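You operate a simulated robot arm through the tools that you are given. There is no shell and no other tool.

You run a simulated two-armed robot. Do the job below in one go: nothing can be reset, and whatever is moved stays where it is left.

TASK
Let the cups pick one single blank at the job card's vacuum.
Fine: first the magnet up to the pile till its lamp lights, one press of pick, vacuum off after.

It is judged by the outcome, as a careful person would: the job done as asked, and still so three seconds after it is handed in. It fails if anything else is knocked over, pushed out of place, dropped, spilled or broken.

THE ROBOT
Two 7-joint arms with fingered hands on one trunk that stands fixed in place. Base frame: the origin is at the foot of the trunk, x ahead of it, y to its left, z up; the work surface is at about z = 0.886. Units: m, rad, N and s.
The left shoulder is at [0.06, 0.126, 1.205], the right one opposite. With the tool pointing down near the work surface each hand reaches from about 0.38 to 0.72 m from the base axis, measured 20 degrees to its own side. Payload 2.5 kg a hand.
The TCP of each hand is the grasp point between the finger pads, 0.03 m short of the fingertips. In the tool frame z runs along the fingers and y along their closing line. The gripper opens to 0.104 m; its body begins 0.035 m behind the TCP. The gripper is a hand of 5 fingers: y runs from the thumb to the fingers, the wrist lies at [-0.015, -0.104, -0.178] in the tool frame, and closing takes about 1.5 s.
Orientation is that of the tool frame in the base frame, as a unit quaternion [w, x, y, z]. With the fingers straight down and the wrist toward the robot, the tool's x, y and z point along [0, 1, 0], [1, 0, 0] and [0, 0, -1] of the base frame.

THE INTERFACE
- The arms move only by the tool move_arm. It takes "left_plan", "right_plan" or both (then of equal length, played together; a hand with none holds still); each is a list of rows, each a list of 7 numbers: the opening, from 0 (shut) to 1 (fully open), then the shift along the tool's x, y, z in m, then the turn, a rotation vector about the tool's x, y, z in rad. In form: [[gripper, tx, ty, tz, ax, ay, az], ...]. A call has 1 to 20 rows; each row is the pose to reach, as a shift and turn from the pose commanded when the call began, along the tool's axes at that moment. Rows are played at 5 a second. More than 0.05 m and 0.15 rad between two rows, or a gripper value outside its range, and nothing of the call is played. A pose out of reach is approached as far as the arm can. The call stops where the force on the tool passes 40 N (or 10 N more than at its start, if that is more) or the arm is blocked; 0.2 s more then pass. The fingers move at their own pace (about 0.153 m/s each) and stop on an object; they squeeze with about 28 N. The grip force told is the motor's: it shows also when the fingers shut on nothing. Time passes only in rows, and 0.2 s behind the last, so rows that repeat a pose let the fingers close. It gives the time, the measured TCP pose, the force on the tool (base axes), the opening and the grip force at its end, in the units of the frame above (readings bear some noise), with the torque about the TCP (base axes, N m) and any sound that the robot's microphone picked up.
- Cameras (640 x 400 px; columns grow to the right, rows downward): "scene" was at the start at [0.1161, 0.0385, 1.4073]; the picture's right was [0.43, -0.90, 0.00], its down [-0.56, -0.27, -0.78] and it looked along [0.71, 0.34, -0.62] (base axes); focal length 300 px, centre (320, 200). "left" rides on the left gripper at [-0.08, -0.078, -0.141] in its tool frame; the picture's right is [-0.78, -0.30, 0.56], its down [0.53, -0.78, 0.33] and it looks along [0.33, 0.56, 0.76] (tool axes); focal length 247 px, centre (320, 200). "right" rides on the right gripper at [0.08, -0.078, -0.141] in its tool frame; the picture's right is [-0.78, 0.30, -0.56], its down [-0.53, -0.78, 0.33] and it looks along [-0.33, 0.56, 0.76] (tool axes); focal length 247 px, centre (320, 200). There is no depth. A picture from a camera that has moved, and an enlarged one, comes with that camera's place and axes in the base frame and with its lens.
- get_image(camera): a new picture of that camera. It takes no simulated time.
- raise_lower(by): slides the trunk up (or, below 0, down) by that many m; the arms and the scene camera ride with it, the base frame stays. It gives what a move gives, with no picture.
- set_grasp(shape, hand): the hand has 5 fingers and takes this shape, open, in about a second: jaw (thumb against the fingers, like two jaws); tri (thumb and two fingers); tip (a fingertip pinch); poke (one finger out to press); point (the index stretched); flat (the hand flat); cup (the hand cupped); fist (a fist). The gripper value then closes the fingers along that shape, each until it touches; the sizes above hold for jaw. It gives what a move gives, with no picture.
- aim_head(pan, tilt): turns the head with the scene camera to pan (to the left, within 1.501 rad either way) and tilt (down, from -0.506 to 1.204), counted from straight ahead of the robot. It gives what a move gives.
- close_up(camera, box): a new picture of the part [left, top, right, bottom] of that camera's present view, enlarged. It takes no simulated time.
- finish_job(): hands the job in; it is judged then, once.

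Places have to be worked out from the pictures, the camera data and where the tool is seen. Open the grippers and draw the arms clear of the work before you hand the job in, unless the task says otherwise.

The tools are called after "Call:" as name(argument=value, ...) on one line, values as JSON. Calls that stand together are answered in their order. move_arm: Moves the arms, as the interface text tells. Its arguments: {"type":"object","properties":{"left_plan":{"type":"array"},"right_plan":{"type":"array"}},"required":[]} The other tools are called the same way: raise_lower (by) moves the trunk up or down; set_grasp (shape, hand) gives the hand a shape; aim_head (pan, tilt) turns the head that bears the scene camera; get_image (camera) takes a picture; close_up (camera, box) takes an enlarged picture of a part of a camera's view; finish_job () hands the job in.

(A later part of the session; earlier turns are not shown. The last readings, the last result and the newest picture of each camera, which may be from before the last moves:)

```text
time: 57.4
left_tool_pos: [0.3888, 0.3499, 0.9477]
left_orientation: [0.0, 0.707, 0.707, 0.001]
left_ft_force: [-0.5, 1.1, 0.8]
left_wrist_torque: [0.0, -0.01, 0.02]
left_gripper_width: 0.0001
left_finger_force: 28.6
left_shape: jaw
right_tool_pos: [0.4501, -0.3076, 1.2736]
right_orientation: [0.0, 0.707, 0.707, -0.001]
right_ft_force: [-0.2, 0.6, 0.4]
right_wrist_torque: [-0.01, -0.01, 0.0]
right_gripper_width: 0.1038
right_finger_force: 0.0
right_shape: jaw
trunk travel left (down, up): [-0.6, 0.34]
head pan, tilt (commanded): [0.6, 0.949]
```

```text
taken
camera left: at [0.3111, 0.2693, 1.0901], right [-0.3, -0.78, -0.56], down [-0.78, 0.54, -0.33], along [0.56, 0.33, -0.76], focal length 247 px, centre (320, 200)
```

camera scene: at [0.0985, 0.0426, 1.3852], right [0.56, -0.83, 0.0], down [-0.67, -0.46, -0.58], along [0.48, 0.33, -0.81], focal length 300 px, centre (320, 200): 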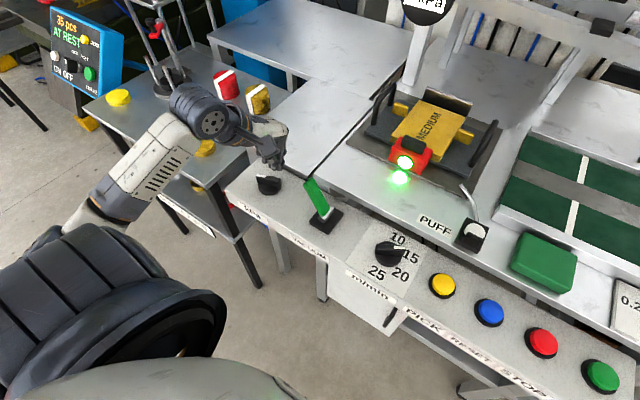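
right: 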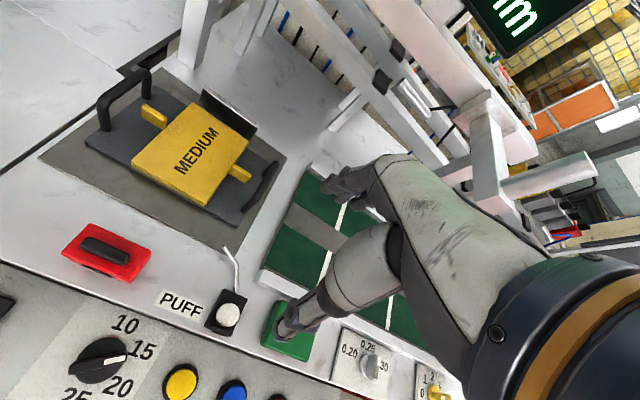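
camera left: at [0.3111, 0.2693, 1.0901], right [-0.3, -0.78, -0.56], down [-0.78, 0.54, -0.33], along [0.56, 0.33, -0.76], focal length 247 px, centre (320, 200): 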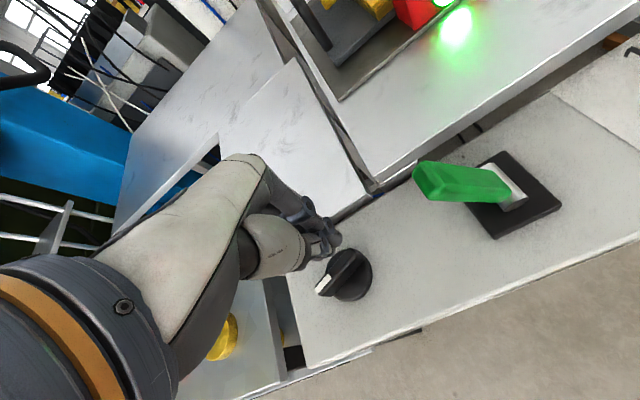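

The closed hand is left of the lever with a clear gap. I'll move it to the right (−y) slowly toward the lever and watch for contact.

Call:
move_arm(left_plan=[[0, -0.012, 0, 0, 0, 0, 0], [0, -0.024, 0, 0, 0, 0, 0], [0, -0.036, 0, 0, 0, 0, 0], [0, -0.046, 0, 0, 0, 0, 0], [0, -0.056, 0, 0, 0, 0, 0]])

Call:
close_up(camera="scene", box=[230, 100, 390, 250])

Call:
get_image(camera="left")

```text
time: 58.6
left_tool_pos: [0.3891, 0.2943, 0.9495]
left_orientation: [0.0, 0.708, 0.707, 0.0]
left_ft_force: [-0.7, -0.6, -0.2]
left_wrist_torque: [0.0, -0.03, 0.03]
left_gripper_width: 0.0
left_finger_force: 28.2
left_shape: jaw
right_tool_pos: [0.4511, -0.3087, 1.2726]
right_orientation: [0.0, 0.707, 0.707, 0.0]
right_ft_force: [-0.5, 0.3, 0.8]
right_wrist_torque: [0.02, 0.03, -0.01]
right_gripper_width: 0.1038
right_finger_force: 0.1
right_shape: jaw
trunk travel left (down, up): [-0.6, 0.34]
head pan, tilt (commanded): [0.6, 0.949]
```

```text
2.67 times, centred on (310, 175) of scene
camera zoom: at [0.0985, 0.0424, 1.3852], right [0.56, -0.83, 0.0], down [-0.67, -0.46, -0.58], along [0.48, 0.33, -0.81], focal length 799 px, centre (347, 267)
```

zoom: 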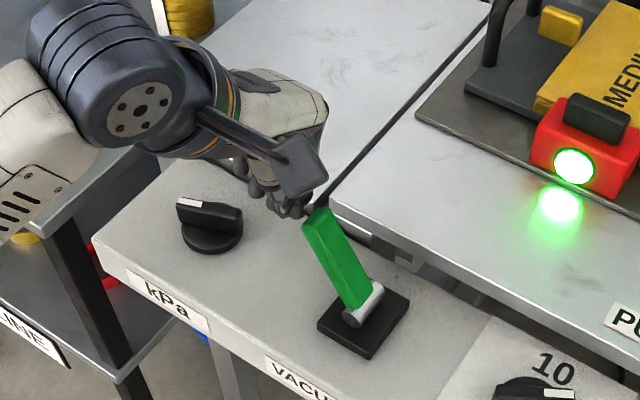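

```text
taken
camera left: at [0.313, 0.2142, 1.091], right [-0.3, -0.78, -0.56], down [-0.78, 0.53, -0.33], along [0.56, 0.33, -0.76], focal length 247 px, centre (320, 200)
```

left: 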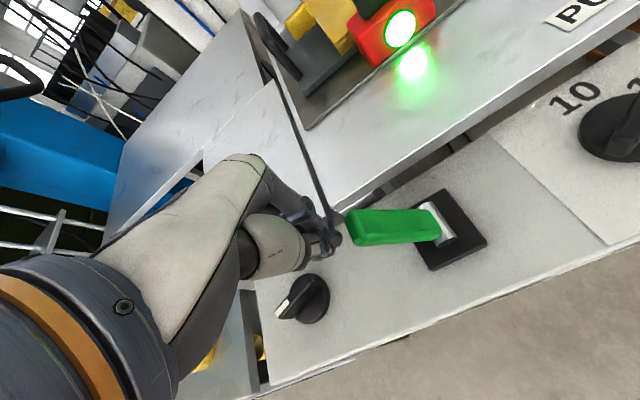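

The fingers are about at the lever's tip. I'll push on rightward to swing the lever over, in small steps, and check the gauge.

Call:
move_arm(left_plan=[[0, -0.012, 0, 0, 0, 0, 0], [0, -0.024, 0, 0, 0, 0, 0], [0, -0.036, 0, 0, 0, 0, 0], [0, -0.048, 0, 0, 0, 0, 0], [0, -0.06, 0, 0, 0, 0, 0], [0, -0.07, 0, 0, 0, 0, 0]])

Call:
close_up(camera="scene", box=[230, 100, 390, 250])

Call:
get_image(camera="left")

```text
time: 60.0
left_tool_pos: [0.3898, 0.2236, 0.9488]
left_orientation: [-0.001, 0.707, 0.707, -0.001]
left_ft_force: [-0.7, 0.0, 0.6]
left_wrist_torque: [-0.04, 0.03, -0.02]
left_gripper_width: 0.0002
left_finger_force: 28.1
left_shape: jaw
right_tool_pos: [0.4505, -0.3069, 1.2728]
right_orientation: [0.001, 0.707, 0.707, 0.0]
right_ft_force: [0.2, -0.5, -0.5]
right_wrist_torque: [0.0, 0.01, -0.01]
right_gripper_width: 0.1037
right_finger_force: 0.1
right_shape: jaw
trunk travel left (down, up): [-0.6, 0.34]
head pan, tilt (commanded): [0.6, 0.949]
```

```text
2.67 times, centred on (310, 175) of scene
camera zoom: at [0.0986, 0.0424, 1.3852], right [0.56, -0.83, 0.0], down [-0.67, -0.46, -0.58], along [0.48, 0.33, -0.81], focal length 799 px, centre (347, 267)
```

zoom: 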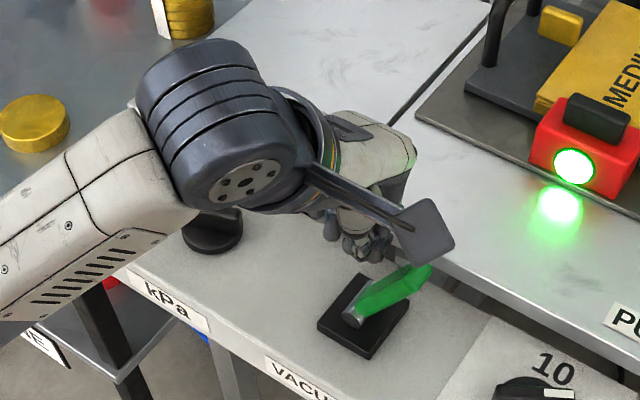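

```text
taken
camera left: at [0.3118, 0.1437, 1.0913], right [-0.3, -0.78, -0.56], down [-0.78, 0.53, -0.33], along [0.56, 0.33, -0.76], focal length 247 px, centre (320, 200)
```

left: 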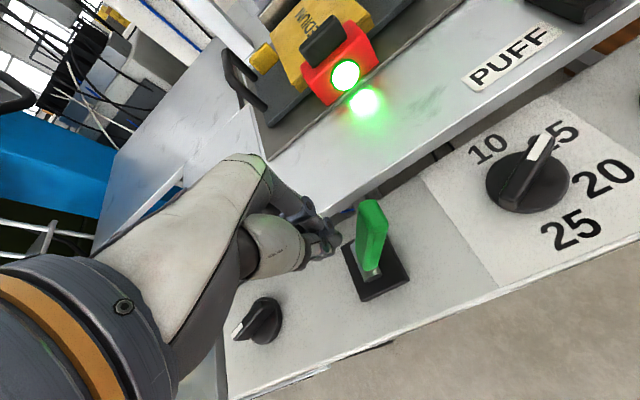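

The lever has snapped over to the right. I'll look at the gauge.

Call:
aim_head(pan=0.35, tilt=0.55)

Call:
get_image(camera="scene")

```text
time: 60.9
left_tool_pos: [0.3896, 0.2245, 0.9486]
left_orientation: [0.0, 0.707, 0.707, 0.0]
left_ft_force: [0.2, -0.9, 0.1]
left_wrist_torque: [-0.03, 0.01, 0.01]
left_gripper_width: 0.0
left_finger_force: 28.0
left_shape: jaw
right_tool_pos: [0.4506, -0.308, 1.2735]
right_orientation: [0.0, 0.708, 0.706, -0.001]
right_ft_force: [-0.5, 0.7, -1.0]
right_wrist_torque: [0.02, -0.02, 0.02]
right_gripper_width: 0.1037
right_finger_force: 0.0
right_shape: jaw
trunk travel left (down, up): [-0.6, 0.34]
head pan, tilt (commanded): [0.351, 0.55]
```

```text
taken
camera scene: at [0.1228, 0.0323, 1.418], right [0.34, -0.94, 0.0], down [-0.49, -0.18, -0.85], along [0.8, 0.29, -0.52], focal length 300 px, centre (320, 200)
```

scene: 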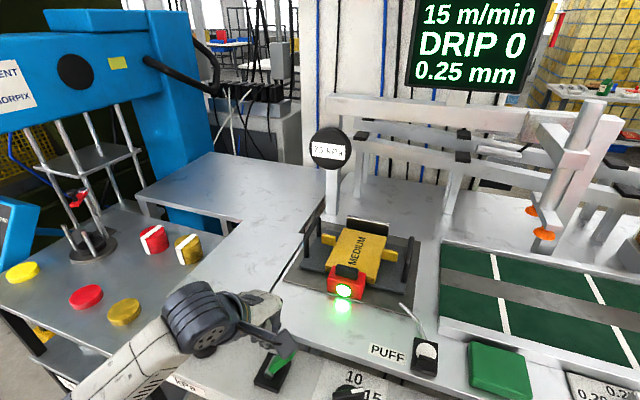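

Call:
close_up(camera="scene", box=[290, 110, 370, 180])

```text
5.71 times, centred on (330, 145) of scene
camera zoom: at [0.1228, 0.0323, 1.418], right [0.34, -0.94, 0.0], down [-0.49, -0.18, -0.85], along [0.8, 0.29, -0.52], focal length 1712 px, centre (263, 514)
```

zoom: 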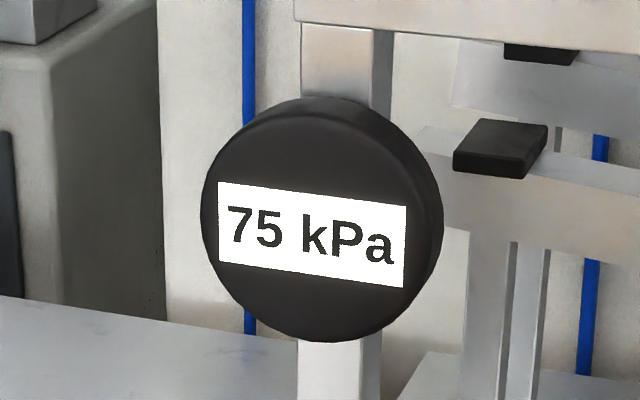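

The vacuum is on and the gauge reads 75 kPa; the card wants 50. I'll move the left hand up and over toward the kPa knob and look closely at its pointer angle.

Call:
move_arm(left_plan=[[0.2, 0.01, 0, -0.03, 0, 0, 0], [0.4, 0.04, 0, -0.06, 0, 0, 0], [0.5, 0.08, -0.001, -0.07, 0, 0, 0], [0.5, 0.12, -0.002, -0.07, 0, 0, 0], [0.5, 0.16, -0.002, -0.07, 0, 0, 0]])

Call:
aim_head(pan=0.8, tilt=0.95)

Call:
get_image(camera="scene")

Call:
close_up(camera="left", box=[280, 200, 440, 320])

```text
time: 62.1
left_tool_pos: [0.3865, 0.386, 1.0164]
left_orientation: [0.0, 0.708, 0.706, 0.0]
left_ft_force: [-0.2, -0.9, -0.1]
left_wrist_torque: [0.06, -0.01, 0.0]
left_gripper_width: 0.0517
left_finger_force: 0.1
left_shape: jaw
right_tool_pos: [0.4502, -0.3079, 1.273]
right_orientation: [0.0, 0.707, 0.707, 0.0]
right_ft_force: [-0.3, -0.7, -0.6]
right_wrist_torque: [-0.02, 0.03, 0.01]
right_gripper_width: 0.1034
right_finger_force: 0.1
right_shape: jaw
trunk travel left (down, up): [-0.6, 0.34]
head pan, tilt (commanded): [0.351, 0.55]
```

```text
time: 63.0
left_tool_pos: [0.3878, 0.3847, 1.0178]
left_orientation: [0.0, 0.707, 0.708, 0.0]
left_ft_force: [0.5, -0.2, -0.1]
left_wrist_torque: [-0.01, -0.01, 0.0]
left_gripper_width: 0.0518
left_finger_force: 0.1
left_shape: jaw
right_tool_pos: [0.4503, -0.3079, 1.2735]
right_orientation: [-0.001, 0.707, 0.707, 0.0]
right_ft_force: [0.2, 0.7, 0.5]
right_wrist_torque: [0.02, 0.0, -0.03]
right_gripper_width: 0.1035
right_finger_force: 0.1
right_shape: jaw
trunk travel left (down, up): [-0.6, 0.34]
head pan, tilt (commanded): [0.799, 0.949]
```

```text
taken
camera scene: at [0.0893, 0.0535, 1.3852], right [0.72, -0.7, 0.0], down [-0.57, -0.58, -0.58], along [0.41, 0.42, -0.81], focal length 300 px, centre (320, 200)
```

scene: 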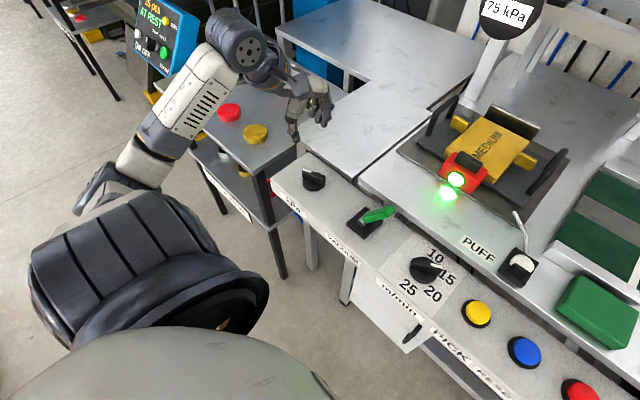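

```text
3.33 times, centred on (360, 260) of left
camera zoom: at [0.3099, 0.305, 1.1601], right [-0.3, -0.78, -0.56], down [-0.78, 0.53, -0.33], along [0.56, 0.33, -0.76], focal length 823 px, centre (187, 0)
```

zoom: 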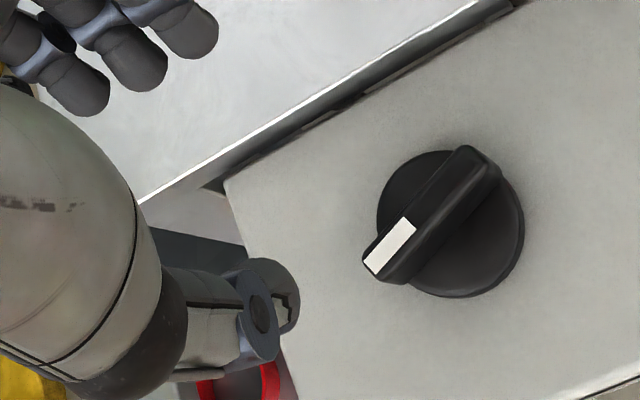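

The knob's pointer points left and slightly toward the robot (about 18° off +y), centre near (0.389, 0.376). I'll enlarge the scene view to fix its height.

Call:
close_up(camera="scene", box=[270, 130, 400, 230])

```text
4.00 times, centred on (335, 180) of scene
camera zoom: at [0.0893, 0.0535, 1.3852], right [0.72, -0.7, 0.0], down [-0.57, -0.58, -0.58], along [0.41, 0.42, -0.81], focal length 1198 px, centre (260, 280)
```

zoom: 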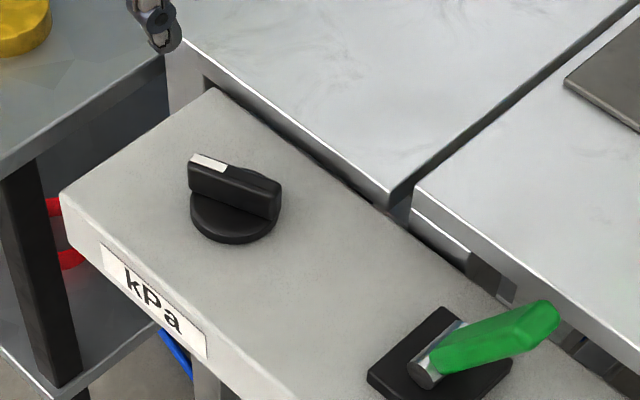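

The knob's bar top is at z ≈ 0.872 over a base disc at ≈ 0.838. I'll yaw the hand to match the bar and come down above it with the fingers open.

Call:
move_arm(left_plan=[[0.5, -0.003, 0.001, 0.02, 0, 0, -0.11], [0.5, -0.006, 0.002, 0.045, 0, 0, -0.22], [0.5, -0.009, 0.002, 0.07, 0, 0, -0.32], [0.5, -0.009, 0.002, 0.09, 0, 0, -0.32]])

Call:
get_image(camera="left")

Call:
close_up(camera="scene", box=[250, 100, 410, 220])

```text
time: 64.0
left_tool_pos: [0.3884, 0.3764, 0.9296]
left_orientation: [0.001, 0.585, 0.811, 0.0]
left_ft_force: [0.2, -0.6, -0.1]
left_wrist_torque: [0.0, 0.06, 0.0]
left_gripper_width: 0.0518
left_finger_force: 0.0
left_shape: jaw
right_tool_pos: [0.4508, -0.3072, 1.2735]
right_orientation: [-0.001, 0.707, 0.707, 0.0]
right_ft_force: [-0.1, 0.0, 1.0]
right_wrist_torque: [-0.01, 0.0, 0.04]
right_gripper_width: 0.1036
right_finger_force: 0.1
right_shape: jaw
trunk travel left (down, up): [-0.6, 0.34]
head pan, tilt (commanded): [0.799, 0.949]
```

```text
taken
camera left: at [0.3401, 0.2744, 1.0714], right [-0.04, -0.83, -0.56], down [-0.91, 0.26, -0.33], along [0.42, 0.49, -0.76], focal length 247 px, centre (320, 200)
```

left: 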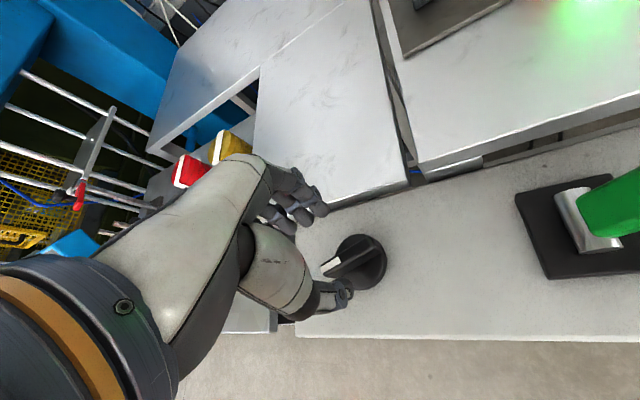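

```text
3.33 times, centred on (330, 160) of scene
camera zoom: at [0.0892, 0.0536, 1.3852], right [0.72, -0.7, 0.0], down [-0.57, -0.58, -0.58], along [0.41, 0.42, -0.81], focal length 998 px, centre (287, 333)
```

zoom: 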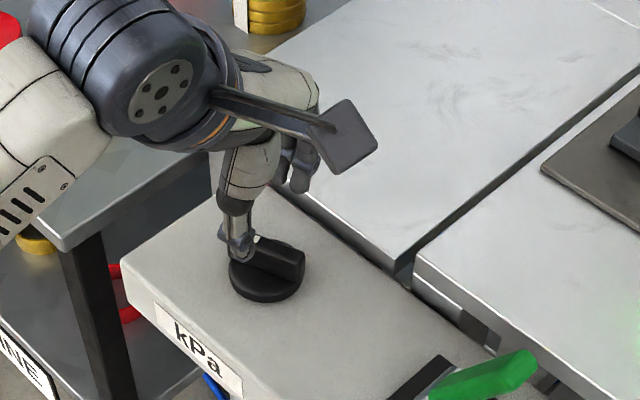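

The bench edge is only about 4 cm beyond the knob, so four open fingers could foul it. I'll rise and try the slimmer fingertip-pinch shape, and look at it.

Call:
move_arm(left_plan=[[0.5, 0, 0, -0.04, 0, 0, 0], [0.5, 0, 0, -0.08, 0, 0, 0]])

Call:
set_grasp(hand="left", shape="tip")

Call:
get_image(camera="left")

Call:
close_up(camera="scene", box=[230, 60, 430, 220])

```text
time: 64.6
left_tool_pos: [0.3894, 0.3761, 1.0085]
left_orientation: [-0.001, 0.585, 0.811, 0.0]
left_ft_force: [-1.2, -0.3, -0.2]
left_wrist_torque: [-0.01, 0.01, 0.0]
left_gripper_width: 0.0518
left_finger_force: 0.0
left_shape: jaw
right_tool_pos: [0.4503, -0.3083, 1.2739]
right_orientation: [-0.001, 0.707, 0.707, 0.0]
right_ft_force: [-0.6, 0.5, -0.1]
right_wrist_torque: [0.02, -0.02, -0.03]
right_gripper_width: 0.1035
right_finger_force: 0.1
right_shape: jaw
trunk travel left (down, up): [-0.6, 0.34]
head pan, tilt (commanded): [0.799, 0.949]
```

```text
time: 65.5
left_tool_pos: [0.3901, 0.3752, 1.0082]
left_orientation: [-0.001, 0.586, 0.81, 0.0]
left_ft_force: [0.8, 0.2, -0.4]
left_wrist_torque: [0.0, -0.02, 0.0]
left_gripper_width: 0.1036
left_finger_force: 0.0
left_shape: tip
right_tool_pos: [0.4499, -0.3073, 1.2736]
right_orientation: [0.0, 0.707, 0.707, 0.0]
right_ft_force: [-0.9, 0.2, -0.8]
right_wrist_torque: [0.02, -0.02, 0.02]
right_gripper_width: 0.1033
right_finger_force: 0.1
right_shape: jaw
trunk travel left (down, up): [-0.6, 0.34]
head pan, tilt (commanded): [0.799, 0.949]
```

```text
taken
camera left: at [0.3412, 0.2746, 1.1509], right [-0.04, -0.83, -0.56], down [-0.91, 0.26, -0.33], along [0.42, 0.49, -0.76], focal length 247 px, centre (320, 200)
```

left: 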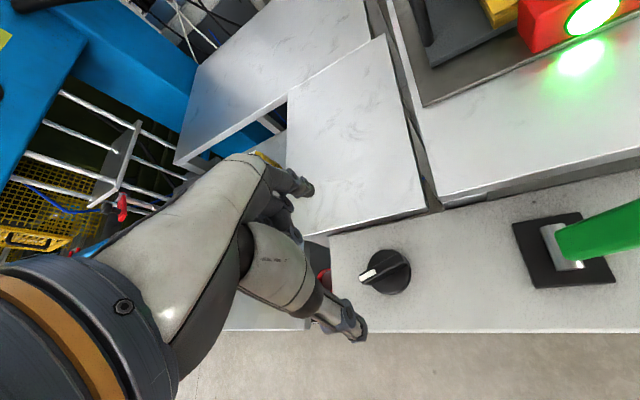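

```text
2.50 times, centred on (330, 140) of scene
camera zoom: at [0.0892, 0.0535, 1.3852], right [0.72, -0.7, 0.0], down [-0.57, -0.58, -0.58], along [0.41, 0.42, -0.81], focal length 749 px, centre (295, 350)
```

zoom: 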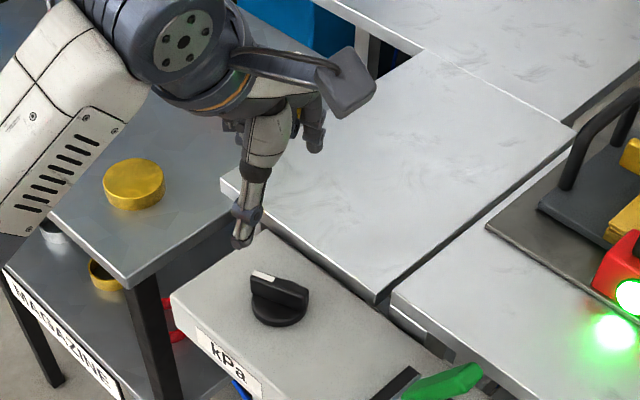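

In the tip shape only the thumb and index stand out. I'll narrow the opening to about 3 cm and look at where the tips sit.

Call:
move_arm(left_plan=[[0.3, 0, 0, 0, 0, 0, 0], [0.3, 0, 0, 0, 0, 0, 0], [0.3, 0, 0, 0, 0, 0, 0]])

Call:
close_up(camera="left", box=[220, 140, 420, 360])

Call:
close_up(camera="scene", box=[270, 60, 410, 200])

```text
time: 66.3
left_tool_pos: [0.3899, 0.3759, 1.0094]
left_orientation: [0.0, 0.585, 0.811, 0.0]
left_ft_force: [1.5, -0.9, 0.0]
left_wrist_torque: [-0.01, 0.01, -0.08]
left_gripper_width: 0.0319
left_finger_force: 0.0
left_shape: tip
right_tool_pos: [0.45, -0.3076, 1.2735]
right_orientation: [0.001, 0.707, 0.707, 0.0]
right_ft_force: [0.0, 0.1, -0.5]
right_wrist_torque: [0.01, -0.02, 0.0]
right_gripper_width: 0.1039
right_finger_force: 0.0
right_shape: jaw
trunk travel left (down, up): [-0.6, 0.34]
head pan, tilt (commanded): [0.799, 0.949]
```

```text
1.82 times, centred on (320, 250) of left
camera zoom: at [0.3412, 0.2746, 1.1512], right [-0.04, -0.83, -0.56], down [-0.91, 0.26, -0.33], along [0.42, 0.49, -0.76], focal length 449 px, centre (320, 109)
```

zoom: 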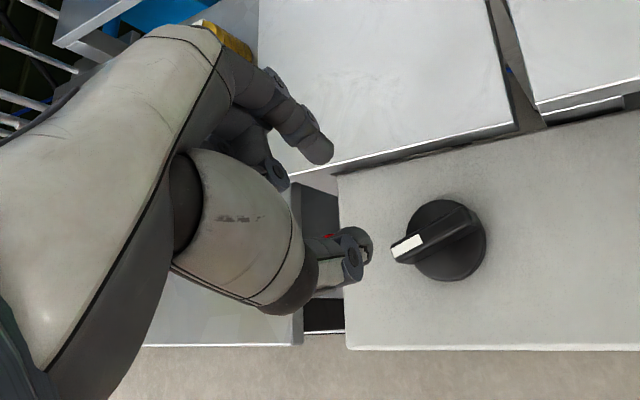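

```text
2.86 times, centred on (340, 130) of scene
camera zoom: at [0.0892, 0.0535, 1.3852], right [0.72, -0.7, 0.0], down [-0.57, -0.58, -0.58], along [0.41, 0.42, -0.81], focal length 856 px, centre (263, 400)
```

zoom: 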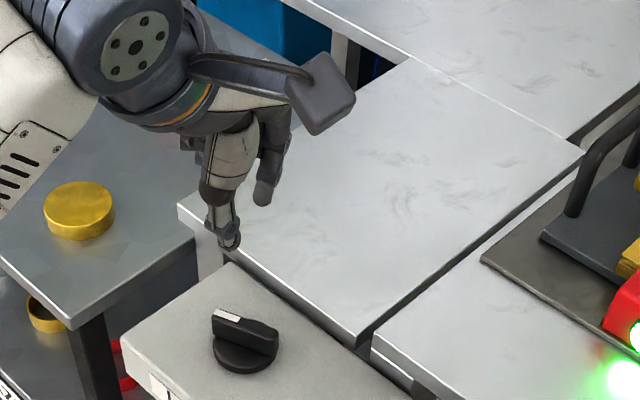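

The tips meet at the known grasp line, so the tip shape works for the knob. I'll descend over the bar, a little toward the robot to keep the index clear of the bench edge, and check before closing.

Call:
move_arm(left_plan=[[0.3, 0, -0.001, 0.04, 0, 0, 0], [0.3, 0, -0.002, 0.07, 0, 0, 0], [0.28, 0, -0.002, 0.095, 0, 0, 0], [0.28, 0, -0.002, 0.108, 0, 0, 0]])

Call:
close_up(camera="left", box=[220, 140, 420, 360])

Call:
close_up(camera="scene", box=[270, 90, 390, 210])

```text
time: 67.3
left_tool_pos: [0.3873, 0.3734, 0.9018]
left_orientation: [0.0, 0.586, 0.81, 0.0]
left_ft_force: [0.3, -0.4, -0.8]
left_wrist_torque: [0.01, -0.01, 0.02]
left_gripper_width: 0.0296
left_finger_force: 0.0
left_shape: tip
right_tool_pos: [0.4508, -0.3078, 1.2729]
right_orientation: [0.001, 0.707, 0.707, 0.0]
right_ft_force: [0.1, 0.0, 0.0]
right_wrist_torque: [-0.01, 0.01, -0.01]
right_gripper_width: 0.1041
right_finger_force: 0.1
right_shape: jaw
trunk travel left (down, up): [-0.6, 0.34]
head pan, tilt (commanded): [0.799, 0.949]
```

```text
1.82 times, centred on (320, 250) of left
camera zoom: at [0.339, 0.2723, 1.043], right [-0.04, -0.83, -0.56], down [-0.91, 0.26, -0.33], along [0.42, 0.49, -0.76], focal length 449 px, centre (320, 109)
```

zoom: 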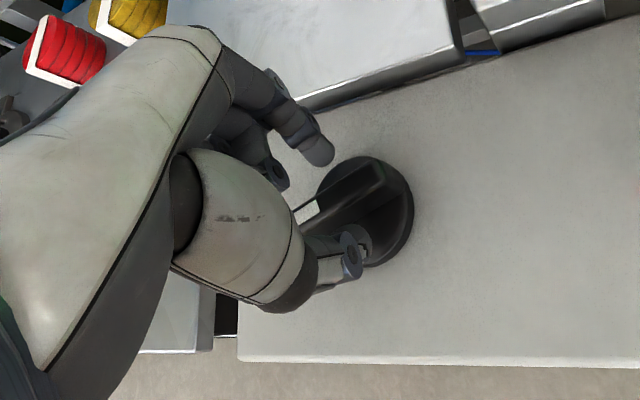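

```text
3.33 times, centred on (330, 150) of scene
camera zoom: at [0.0892, 0.0535, 1.3852], right [0.72, -0.7, 0.0], down [-0.57, -0.58, -0.58], along [0.41, 0.42, -0.81], focal length 998 px, centre (287, 367)
```

zoom: 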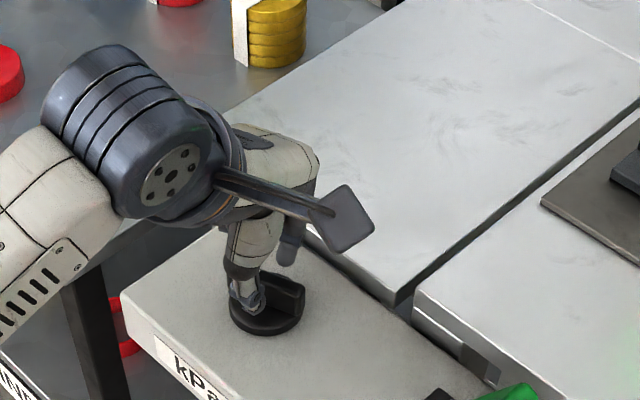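

The bar lies between thumb and index, with the index clear of the bench edge. I'll go 1.7 cm lower and close gently.

Call:
move_arm(left_plan=[[0.28, 0, 0, 0.009, 0, 0, 0], [0.28, 0, 0, 0.017, 0, 0, 0], [0.28, 0, 0, 0.017, 0, 0, 0]])

Call:
move_arm(left_plan=[[0.15, 0, 0, 0, 0, 0, 0], [0, 0, 0, 0, 0, 0, 0], [0, 0, 0, 0, 0, 0, 0], [0, 0, 0, 0, 0, 0, 0], [0, 0, 0, 0, 0, 0, 0]])

Call:
close_up(camera="left", box=[220, 140, 420, 360])

Call:
get_image(camera="scene")

```text
time: 68.1
left_tool_pos: [0.3862, 0.3735, 0.8859]
left_orientation: [0.002, 0.586, 0.81, 0.002]
left_ft_force: [-1.5, 1.6, 9.0]
left_wrist_torque: [0.01, -0.01, 0.02]
left_gripper_width: 0.0302
left_finger_force: 0.1
left_shape: tip
right_tool_pos: [0.4511, -0.309, 1.2736]
right_orientation: [-0.001, 0.707, 0.707, 0.0]
right_ft_force: [-0.5, -0.9, 0.4]
right_wrist_torque: [-0.05, -0.01, 0.0]
right_gripper_width: 0.1037
right_finger_force: 0.1
right_shape: jaw
trunk travel left (down, up): [-0.6, 0.34]
head pan, tilt (commanded): [0.799, 0.949]
```

```text
time: 69.3
left_tool_pos: [0.3867, 0.3726, 0.8864]
left_orientation: [0.001, 0.587, 0.81, 0.002]
left_ft_force: [1.2, 2.6, 16.0]
left_wrist_torque: [0.14, -0.15, -0.01]
left_gripper_width: 0.0295
left_finger_force: 27.8
left_shape: tip
right_tool_pos: [0.4509, -0.3076, 1.2733]
right_orientation: [0.0, 0.707, 0.707, 0.001]
right_ft_force: [-0.8, -0.6, 1.0]
right_wrist_torque: [-0.01, 0.01, 0.0]
right_gripper_width: 0.1037
right_finger_force: 0.1
right_shape: jaw
trunk travel left (down, up): [-0.6, 0.34]
head pan, tilt (commanded): [0.799, 0.949]
```

```text
1.82 times, centred on (320, 250) of left
camera zoom: at [0.3377, 0.2713, 1.0283], right [-0.03, -0.83, -0.56], down [-0.9, 0.26, -0.34], along [0.43, 0.49, -0.76], focal length 449 px, centre (320, 109)
```

zoom: 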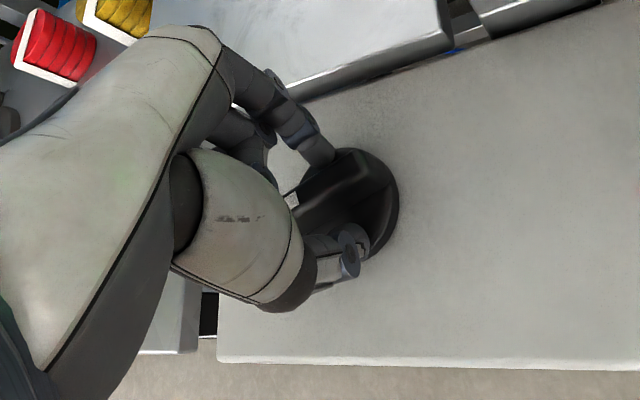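

```text
taken
camera scene: at [0.0882, 0.0526, 1.3854], right [0.72, -0.7, 0.0], down [-0.57, -0.58, -0.58], along [0.41, 0.42, -0.81], focal length 300 px, centre (320, 200)
```

scene: 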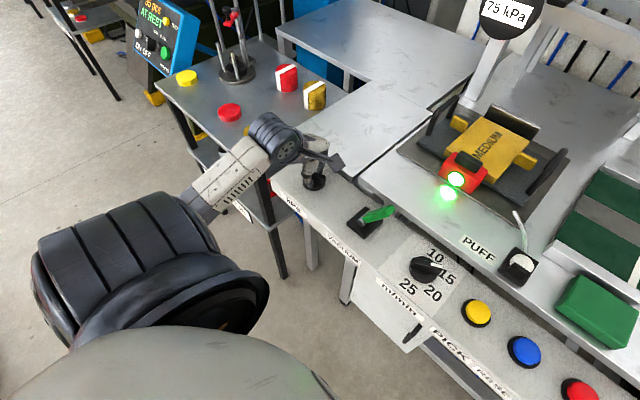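

The fingertips touched the base disc (16 N up) and could not close on the bar. I'll open, rise 8 mm, and close again.

Call:
move_arm(left_plan=[[0.3, 0, 0, -0.004, 0, 0, 0], [0.3, 0, 0, -0.009, 0, 0, 0], [0.3, 0, 0, -0.009, 0, 0, 0]])

Call:
move_arm(left_plan=[[0.15, 0, 0, 0, 0, 0, 0], [0, 0, 0, 0, 0, 0, 0], [0, 0, 0, 0, 0, 0, 0], [0, 0, 0, 0, 0, 0, 0], [0, 0, 0, 0, 0, 0, 0]])

Call:
close_up(camera="left", box=[220, 140, 420, 360])

Call:
close_up(camera="scene", box=[270, 120, 370, 210])

```text
time: 70.1
left_tool_pos: [0.3872, 0.3739, 0.8931]
left_orientation: [0.0, 0.585, 0.811, -0.001]
left_ft_force: [-0.9, -0.1, 0.2]
left_wrist_torque: [0.01, 0.0, -0.01]
left_gripper_width: 0.0313
left_finger_force: 0.0
left_shape: tip
right_tool_pos: [0.4509, -0.3073, 1.2733]
right_orientation: [0.0, 0.707, 0.707, 0.001]
right_ft_force: [0.0, 0.7, -0.2]
right_wrist_torque: [0.0, -0.01, 0.01]
right_gripper_width: 0.1034
right_finger_force: 0.1
right_shape: jaw
trunk travel left (down, up): [-0.6, 0.34]
head pan, tilt (commanded): [0.799, 0.949]
```

```text
time: 71.3
left_tool_pos: [0.3887, 0.3746, 0.8942]
left_orientation: [-0.001, 0.586, 0.811, -0.001]
left_ft_force: [-1.1, -0.2, -3.1]
left_wrist_torque: [0.01, -0.01, 0.04]
left_gripper_width: 0.0072
left_finger_force: 27.3
left_shape: tip
right_tool_pos: [0.4507, -0.3078, 1.2724]
right_orientation: [0.0, 0.708, 0.707, 0.001]
right_ft_force: [-0.6, -0.2, 0.1]
right_wrist_torque: [-0.03, 0.02, 0.0]
right_gripper_width: 0.1037
right_finger_force: 0.0
right_shape: jaw
trunk travel left (down, up): [-0.6, 0.34]
head pan, tilt (commanded): [0.799, 0.949]
```

```text
1.82 times, centred on (320, 250) of left
camera zoom: at [0.3396, 0.2735, 1.0355], right [-0.04, -0.83, -0.56], down [-0.91, 0.26, -0.33], along [0.42, 0.49, -0.76], focal length 449 px, centre (320, 109)
```

zoom: 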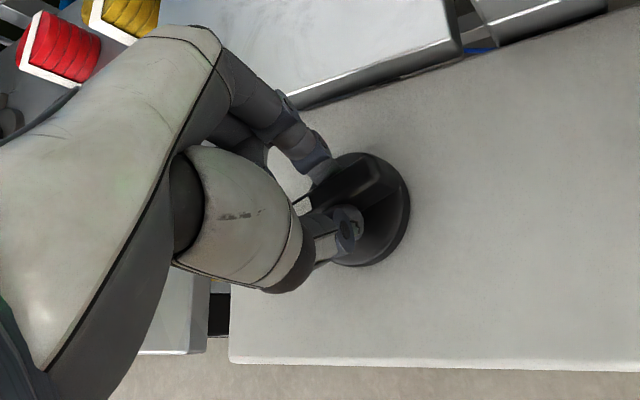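

```text
4.44 times, centred on (320, 165) of scene
camera zoom: at [0.0893, 0.0538, 1.3851], right [0.72, -0.7, 0.0], down [-0.57, -0.58, -0.58], along [0.41, 0.42, -0.81], focal length 1331 px, centre (320, 356)
```

zoom: 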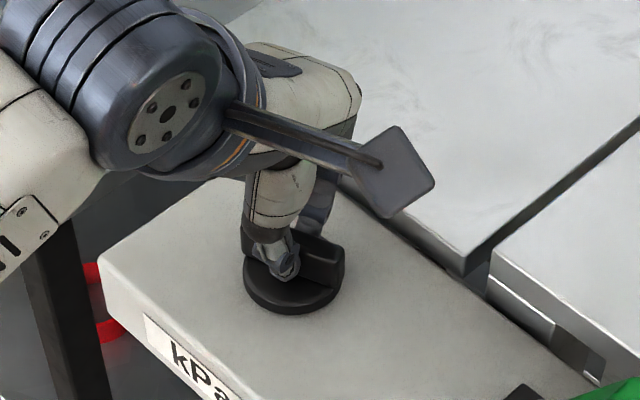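

The bar is pinched properly now (7 mm, 27 N). I'll turn it a small amount clockwise (about 0.15 rad) and read the gauge to learn the direction.

Call:
move_arm(left_plan=[[0, 0, 0, 0, 0, 0, 0.05], [0, 0, 0, 0, 0, 0, 0.1], [0, 0, 0, 0, 0, 0, 0.15], [0, 0, 0, 0, 0, 0, 0.15]])

Call:
close_up(camera="scene", box=[460, 0, 560, 60])

Call:
close_up(camera="left", box=[220, 140, 420, 360])

```text
time: 72.3
left_tool_pos: [0.3881, 0.3735, 0.8923]
left_orientation: [0.0, 0.645, 0.764, 0.0]
left_ft_force: [-3.8, -1.7, -3.1]
left_wrist_torque: [-0.01, 0.06, 0.0]
left_gripper_width: 0.0072
left_finger_force: 27.6
left_shape: tip
right_tool_pos: [0.45, -0.3071, 1.273]
right_orientation: [0.0, 0.707, 0.707, 0.0]
right_ft_force: [0.3, -0.5, -1.2]
right_wrist_torque: [0.0, -0.02, -0.03]
right_gripper_width: 0.1037
right_finger_force: 0.0
right_shape: jaw
trunk travel left (down, up): [-0.6, 0.34]
head pan, tilt (commanded): [0.799, 0.949]
```

```text
6.40 times, centred on (510, 30) of scene
camera zoom: at [0.0889, 0.0536, 1.3852], right [0.72, -0.7, 0.0], down [-0.57, -0.58, -0.58], along [0.41, 0.42, -0.81], focal length 1917 px, centre (-896, 1288)
```

zoom: 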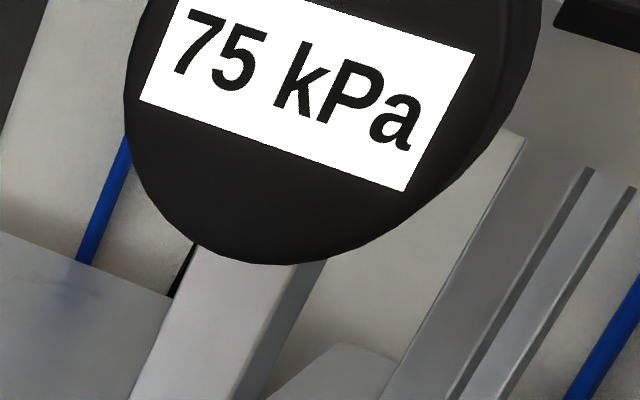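

```text
1.82 times, centred on (320, 250) of left
camera zoom: at [0.3252, 0.2819, 1.0356], right [-0.16, -0.82, -0.56], down [-0.86, 0.4, -0.33], along [0.49, 0.42, -0.76], focal length 449 px, centre (320, 109)
```

zoom: 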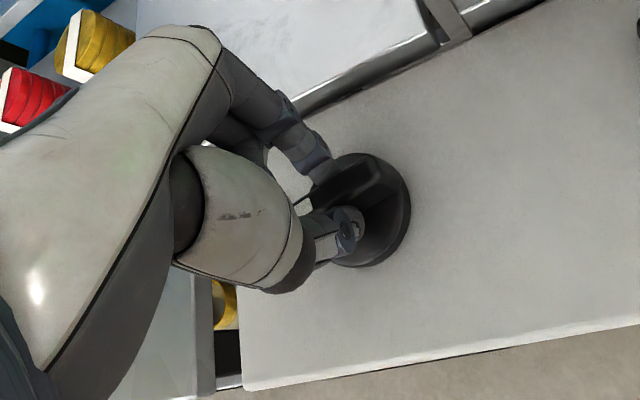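

The knob turned with the hand but the gauge still shows 75, so it may step in detents. I'll turn on clockwise another 0.3 rad and read again.

Call:
move_arm(left_plan=[[0, 0, 0, 0, 0, 0, 0.06], [0, 0, 0, 0, 0, 0, 0.12], [0, 0, 0, 0, 0, 0, 0.18], [0, 0, 0, 0, 0, 0, 0.24], [0, 0, 0, 0, 0, 0, 0.3], [0, 0, 0, 0, 0, 0, 0.3]])

Call:
close_up(camera="scene", box=[460, 0, 560, 60])

Call:
close_up(camera="left", box=[220, 140, 420, 360])

```text
time: 73.7
left_tool_pos: [0.3882, 0.3749, 0.8928]
left_orientation: [-0.001, 0.751, 0.66, 0.0]
left_ft_force: [-2.3, -2.5, -4.5]
left_wrist_torque: [-0.06, 0.03, 0.04]
left_gripper_width: 0.0073
left_finger_force: 28.6
left_shape: tip
right_tool_pos: [0.4509, -0.3074, 1.2733]
right_orientation: [0.001, 0.707, 0.707, 0.0]
right_ft_force: [0.2, -0.3, 0.0]
right_wrist_torque: [0.0, -0.04, -0.03]
right_gripper_width: 0.1037
right_finger_force: 0.2
right_shape: jaw
trunk travel left (down, up): [-0.6, 0.34]
head pan, tilt (commanded): [0.799, 0.949]
```

```text
6.40 times, centred on (510, 30) of scene
camera zoom: at [0.0891, 0.0535, 1.3852], right [0.72, -0.7, 0.0], down [-0.57, -0.58, -0.58], along [0.41, 0.42, -0.81], focal length 1917 px, centre (-896, 1288)
```

zoom: 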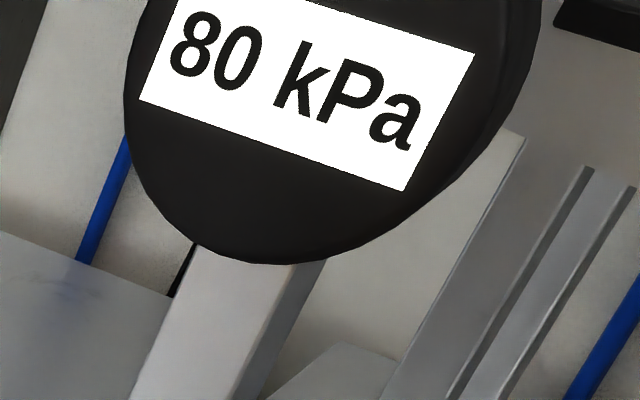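

```text
1.82 times, centred on (320, 250) of left
camera zoom: at [0.3008, 0.3047, 1.0356], right [-0.4, -0.73, -0.56], down [-0.7, 0.63, -0.33], along [0.59, 0.26, -0.76], focal length 449 px, centre (320, 109)
```

zoom: 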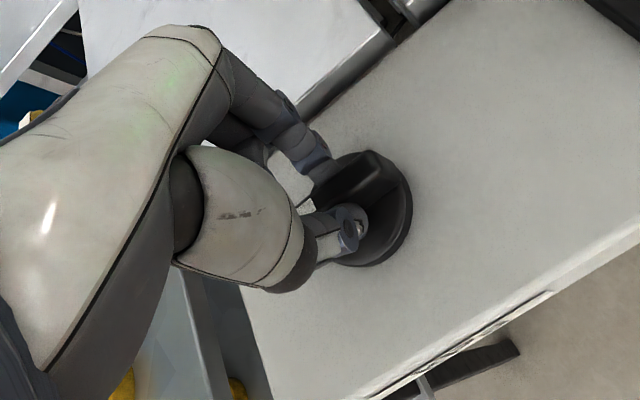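

Clockwise raises it (now 80 kPa), so I must turn counter-clockwise. I'll turn back through 0.75 rad and read.

Call:
move_arm(left_plan=[[0, 0, 0, 0, 0, 0, -0.08], [0, 0, 0, 0, 0, 0, -0.16], [0, 0, 0, 0, 0, 0, -0.24], [0, 0, 0, 0, 0, 0, -0.32], [0, 0, 0, 0, 0, 0, -0.4], [0, 0, 0, 0, 0, 0, -0.48], [0, 0, 0, 0, 0, 0, -0.56], [0, 0, 0, 0, 0, 0, -0.64], [0, 0, 0, 0, 0, 0, -0.7], [0, 0, 0, 0, 0, 0, -0.75], [0, 0, 0, 0, 0, 0, -0.75]])

Call:
close_up(camera="scene", box=[460, 0, 560, 60])

Call:
close_up(camera="left", box=[220, 140, 420, 360])

```text
time: 76.1
left_tool_pos: [0.3889, 0.3731, 0.8922]
left_orientation: [0.001, 0.458, 0.889, 0.0]
left_ft_force: [4.4, -12.2, -1.1]
left_wrist_torque: [-0.24, -0.1, 0.0]
left_gripper_width: 0.0067
left_finger_force: 28.2
left_shape: tip
right_tool_pos: [0.4516, -0.3088, 1.2726]
right_orientation: [0.0, 0.707, 0.707, 0.001]
right_ft_force: [-0.7, -0.6, 0.2]
right_wrist_torque: [0.0, -0.02, 0.02]
right_gripper_width: 0.1038
right_finger_force: 0.1
right_shape: jaw
trunk travel left (down, up): [-0.6, 0.34]
head pan, tilt (commanded): [0.799, 0.949]
```

```text
6.40 times, centred on (510, 30) of scene
camera zoom: at [0.0898, 0.0525, 1.3852], right [0.72, -0.7, 0.0], down [-0.57, -0.58, -0.58], along [0.41, 0.42, -0.81], focal length 1917 px, centre (-896, 1288)
```

zoom: 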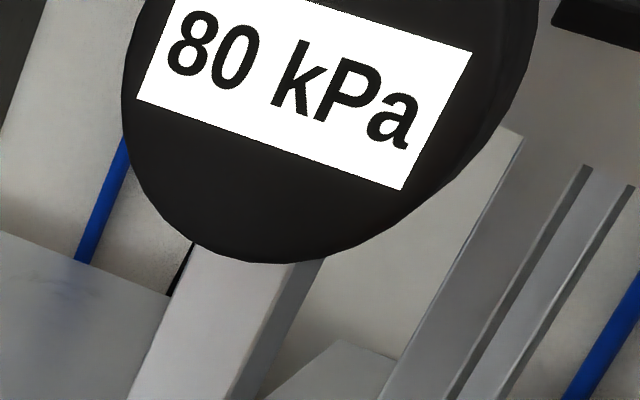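

```text
1.82 times, centred on (320, 250) of left
camera zoom: at [0.3719, 0.2636, 1.0351], right [0.21, -0.8, -0.56], down [-0.94, -0.02, -0.33], along [0.26, 0.59, -0.76], focal length 449 px, centre (320, 109)
```

zoom: 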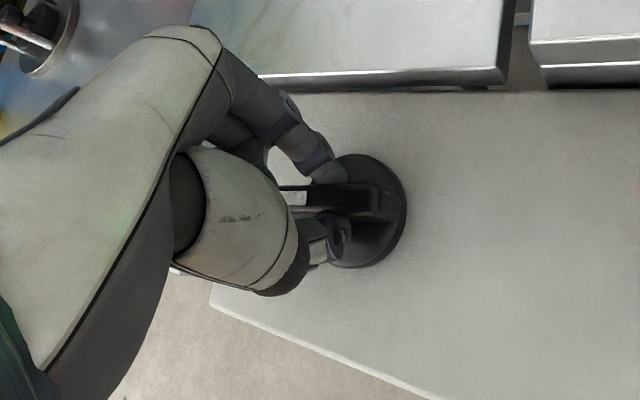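

The bar slipped relative to the fingers (knob only followed part way, gauge still 80). The bar now lies squarer in the grip, so I'll continue counter-clockwise 0.3 rad and see whether it follows.

Call:
move_arm(left_plan=[[0, 0, 0, 0, 0, 0, -0.06], [0, 0, 0, 0, 0, 0, -0.12], [0, 0, 0, 0, 0, 0, -0.18], [0, 0, 0, 0, 0, 0, -0.24], [0, 0, 0, 0, 0, 0, -0.3], [0, 0, 0, 0, 0, 0, -0.3]])

Call:
close_up(camera="scene", box=[460, 0, 560, 60])

Call:
close_up(camera="left", box=[220, 140, 420, 360])

```text
time: 77.5
left_tool_pos: [0.3881, 0.3739, 0.8919]
left_orientation: [0.001, 0.32, 0.947, 0.0]
left_ft_force: [11.1, -3.6, 1.3]
left_wrist_torque: [-0.09, -0.32, 0.02]
left_gripper_width: 0.0069
left_finger_force: 28.0
left_shape: tip
right_tool_pos: [0.4531, -0.3082, 1.2733]
right_orientation: [0.0, 0.707, 0.707, 0.0]
right_ft_force: [-0.1, 0.6, 0.7]
right_wrist_torque: [-0.02, 0.0, 0.0]
right_gripper_width: 0.104
right_finger_force: 0.0
right_shape: jaw
trunk travel left (down, up): [-0.6, 0.34]
head pan, tilt (commanded): [0.799, 0.949]
```

```text
6.40 times, centred on (510, 30) of scene
camera zoom: at [0.0904, 0.053, 1.3851], right [0.72, -0.7, 0.0], down [-0.57, -0.58, -0.58], along [0.4, 0.42, -0.81], focal length 1917 px, centre (-896, 1288)
```

zoom: 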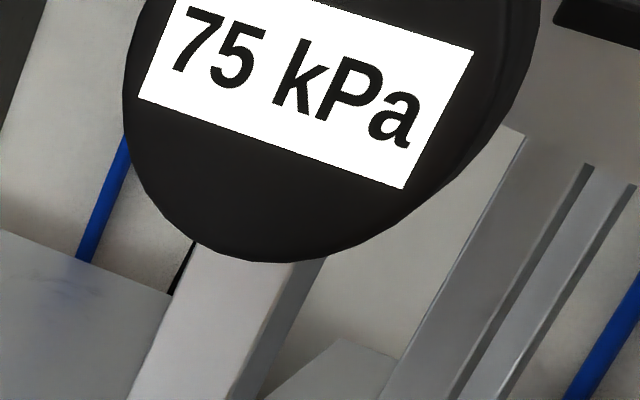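

```text
1.82 times, centred on (320, 250) of left
camera zoom: at [0.4052, 0.2636, 1.0347], right [0.44, -0.7, -0.56], down [-0.9, -0.29, -0.34], along [0.07, 0.65, -0.76], focal length 449 px, centre (320, 109)
```

zoom: 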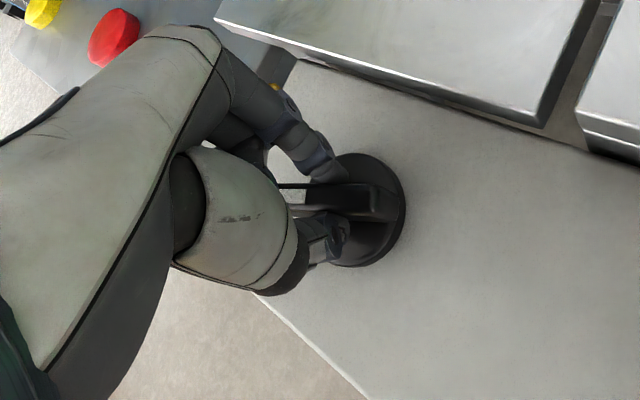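

It now follows: the gauge is back at 75. I'll keep turning counter-clockwise in steps while the wrist allows.

Call:
move_arm(left_plan=[[0, 0, 0, 0, 0, 0, -0.07], [0, 0, 0, 0, 0, 0, -0.14], [0, 0, 0, 0, 0, 0, -0.21], [0, 0, 0, 0, 0, 0, -0.28], [0, 0, 0, 0, 0, 0, -0.35], [0, 0, 0, 0, 0, 0, -0.4], [0, 0, 0, 0, 0, 0, -0.4]])

Call:
close_up(camera="scene", box=[460, 0, 560, 60])

Call:
close_up(camera="left", box=[220, 140, 420, 360])

Call:
get_image(camera="scene")

```text
time: 79.1
left_tool_pos: [0.3869, 0.3753, 0.8921]
left_orientation: [0.0, 0.125, 0.992, 0.001]
left_ft_force: [15.0, 2.8, -1.1]
left_wrist_torque: [0.06, -0.41, -0.03]
left_gripper_width: 0.0068
left_finger_force: 28.1
left_shape: tip
right_tool_pos: [0.4533, -0.3062, 1.2728]
right_orientation: [-0.001, 0.707, 0.707, -0.002]
right_ft_force: [0.4, -0.1, 0.3]
right_wrist_torque: [0.0, 0.03, 0.02]
right_gripper_width: 0.104
right_finger_force: 0.1
right_shape: jaw
trunk travel left (down, up): [-0.6, 0.34]
head pan, tilt (commanded): [0.799, 0.949]
```

```text
6.40 times, centred on (510, 30) of scene
camera zoom: at [0.0908, 0.0537, 1.385], right [0.72, -0.7, 0.0], down [-0.57, -0.58, -0.58], along [0.4, 0.42, -0.81], focal length 1917 px, centre (-896, 1288)
```

zoom: 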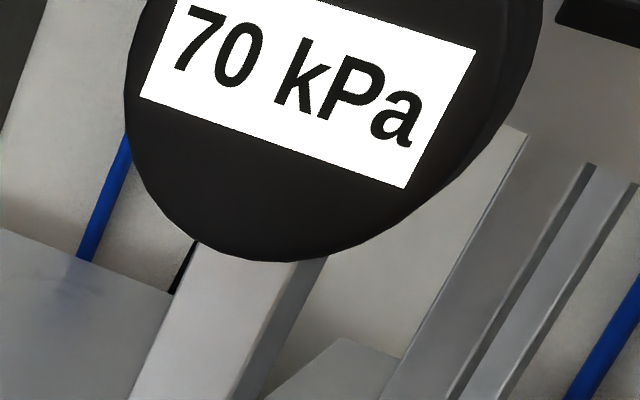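

```text
1.82 times, centred on (320, 250) of left
camera zoom: at [0.4471, 0.2798, 1.0348], right [0.68, -0.48, -0.56], down [-0.71, -0.62, -0.33], along [-0.18, 0.62, -0.76], focal length 449 px, centre (320, 109)
```

zoom: 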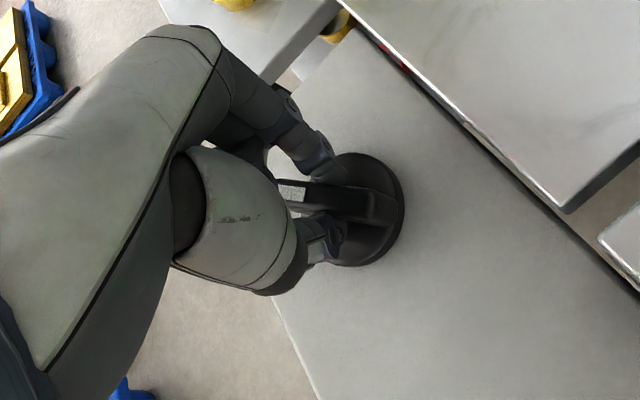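

```text
taken
camera scene: at [0.0908, 0.0537, 1.385], right [0.72, -0.7, 0.0], down [-0.57, -0.58, -0.58], along [0.4, 0.42, -0.81], focal length 300 px, centre (320, 200)
```

scene: 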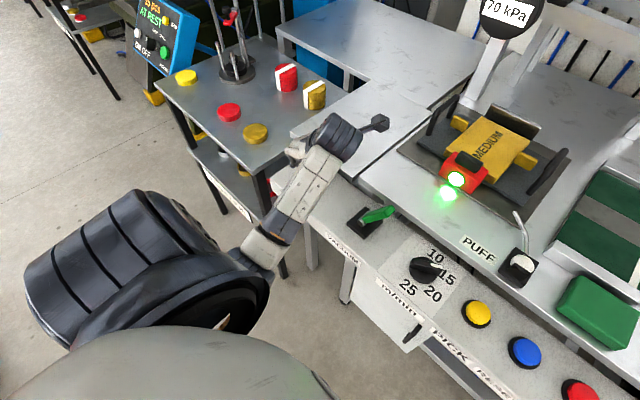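

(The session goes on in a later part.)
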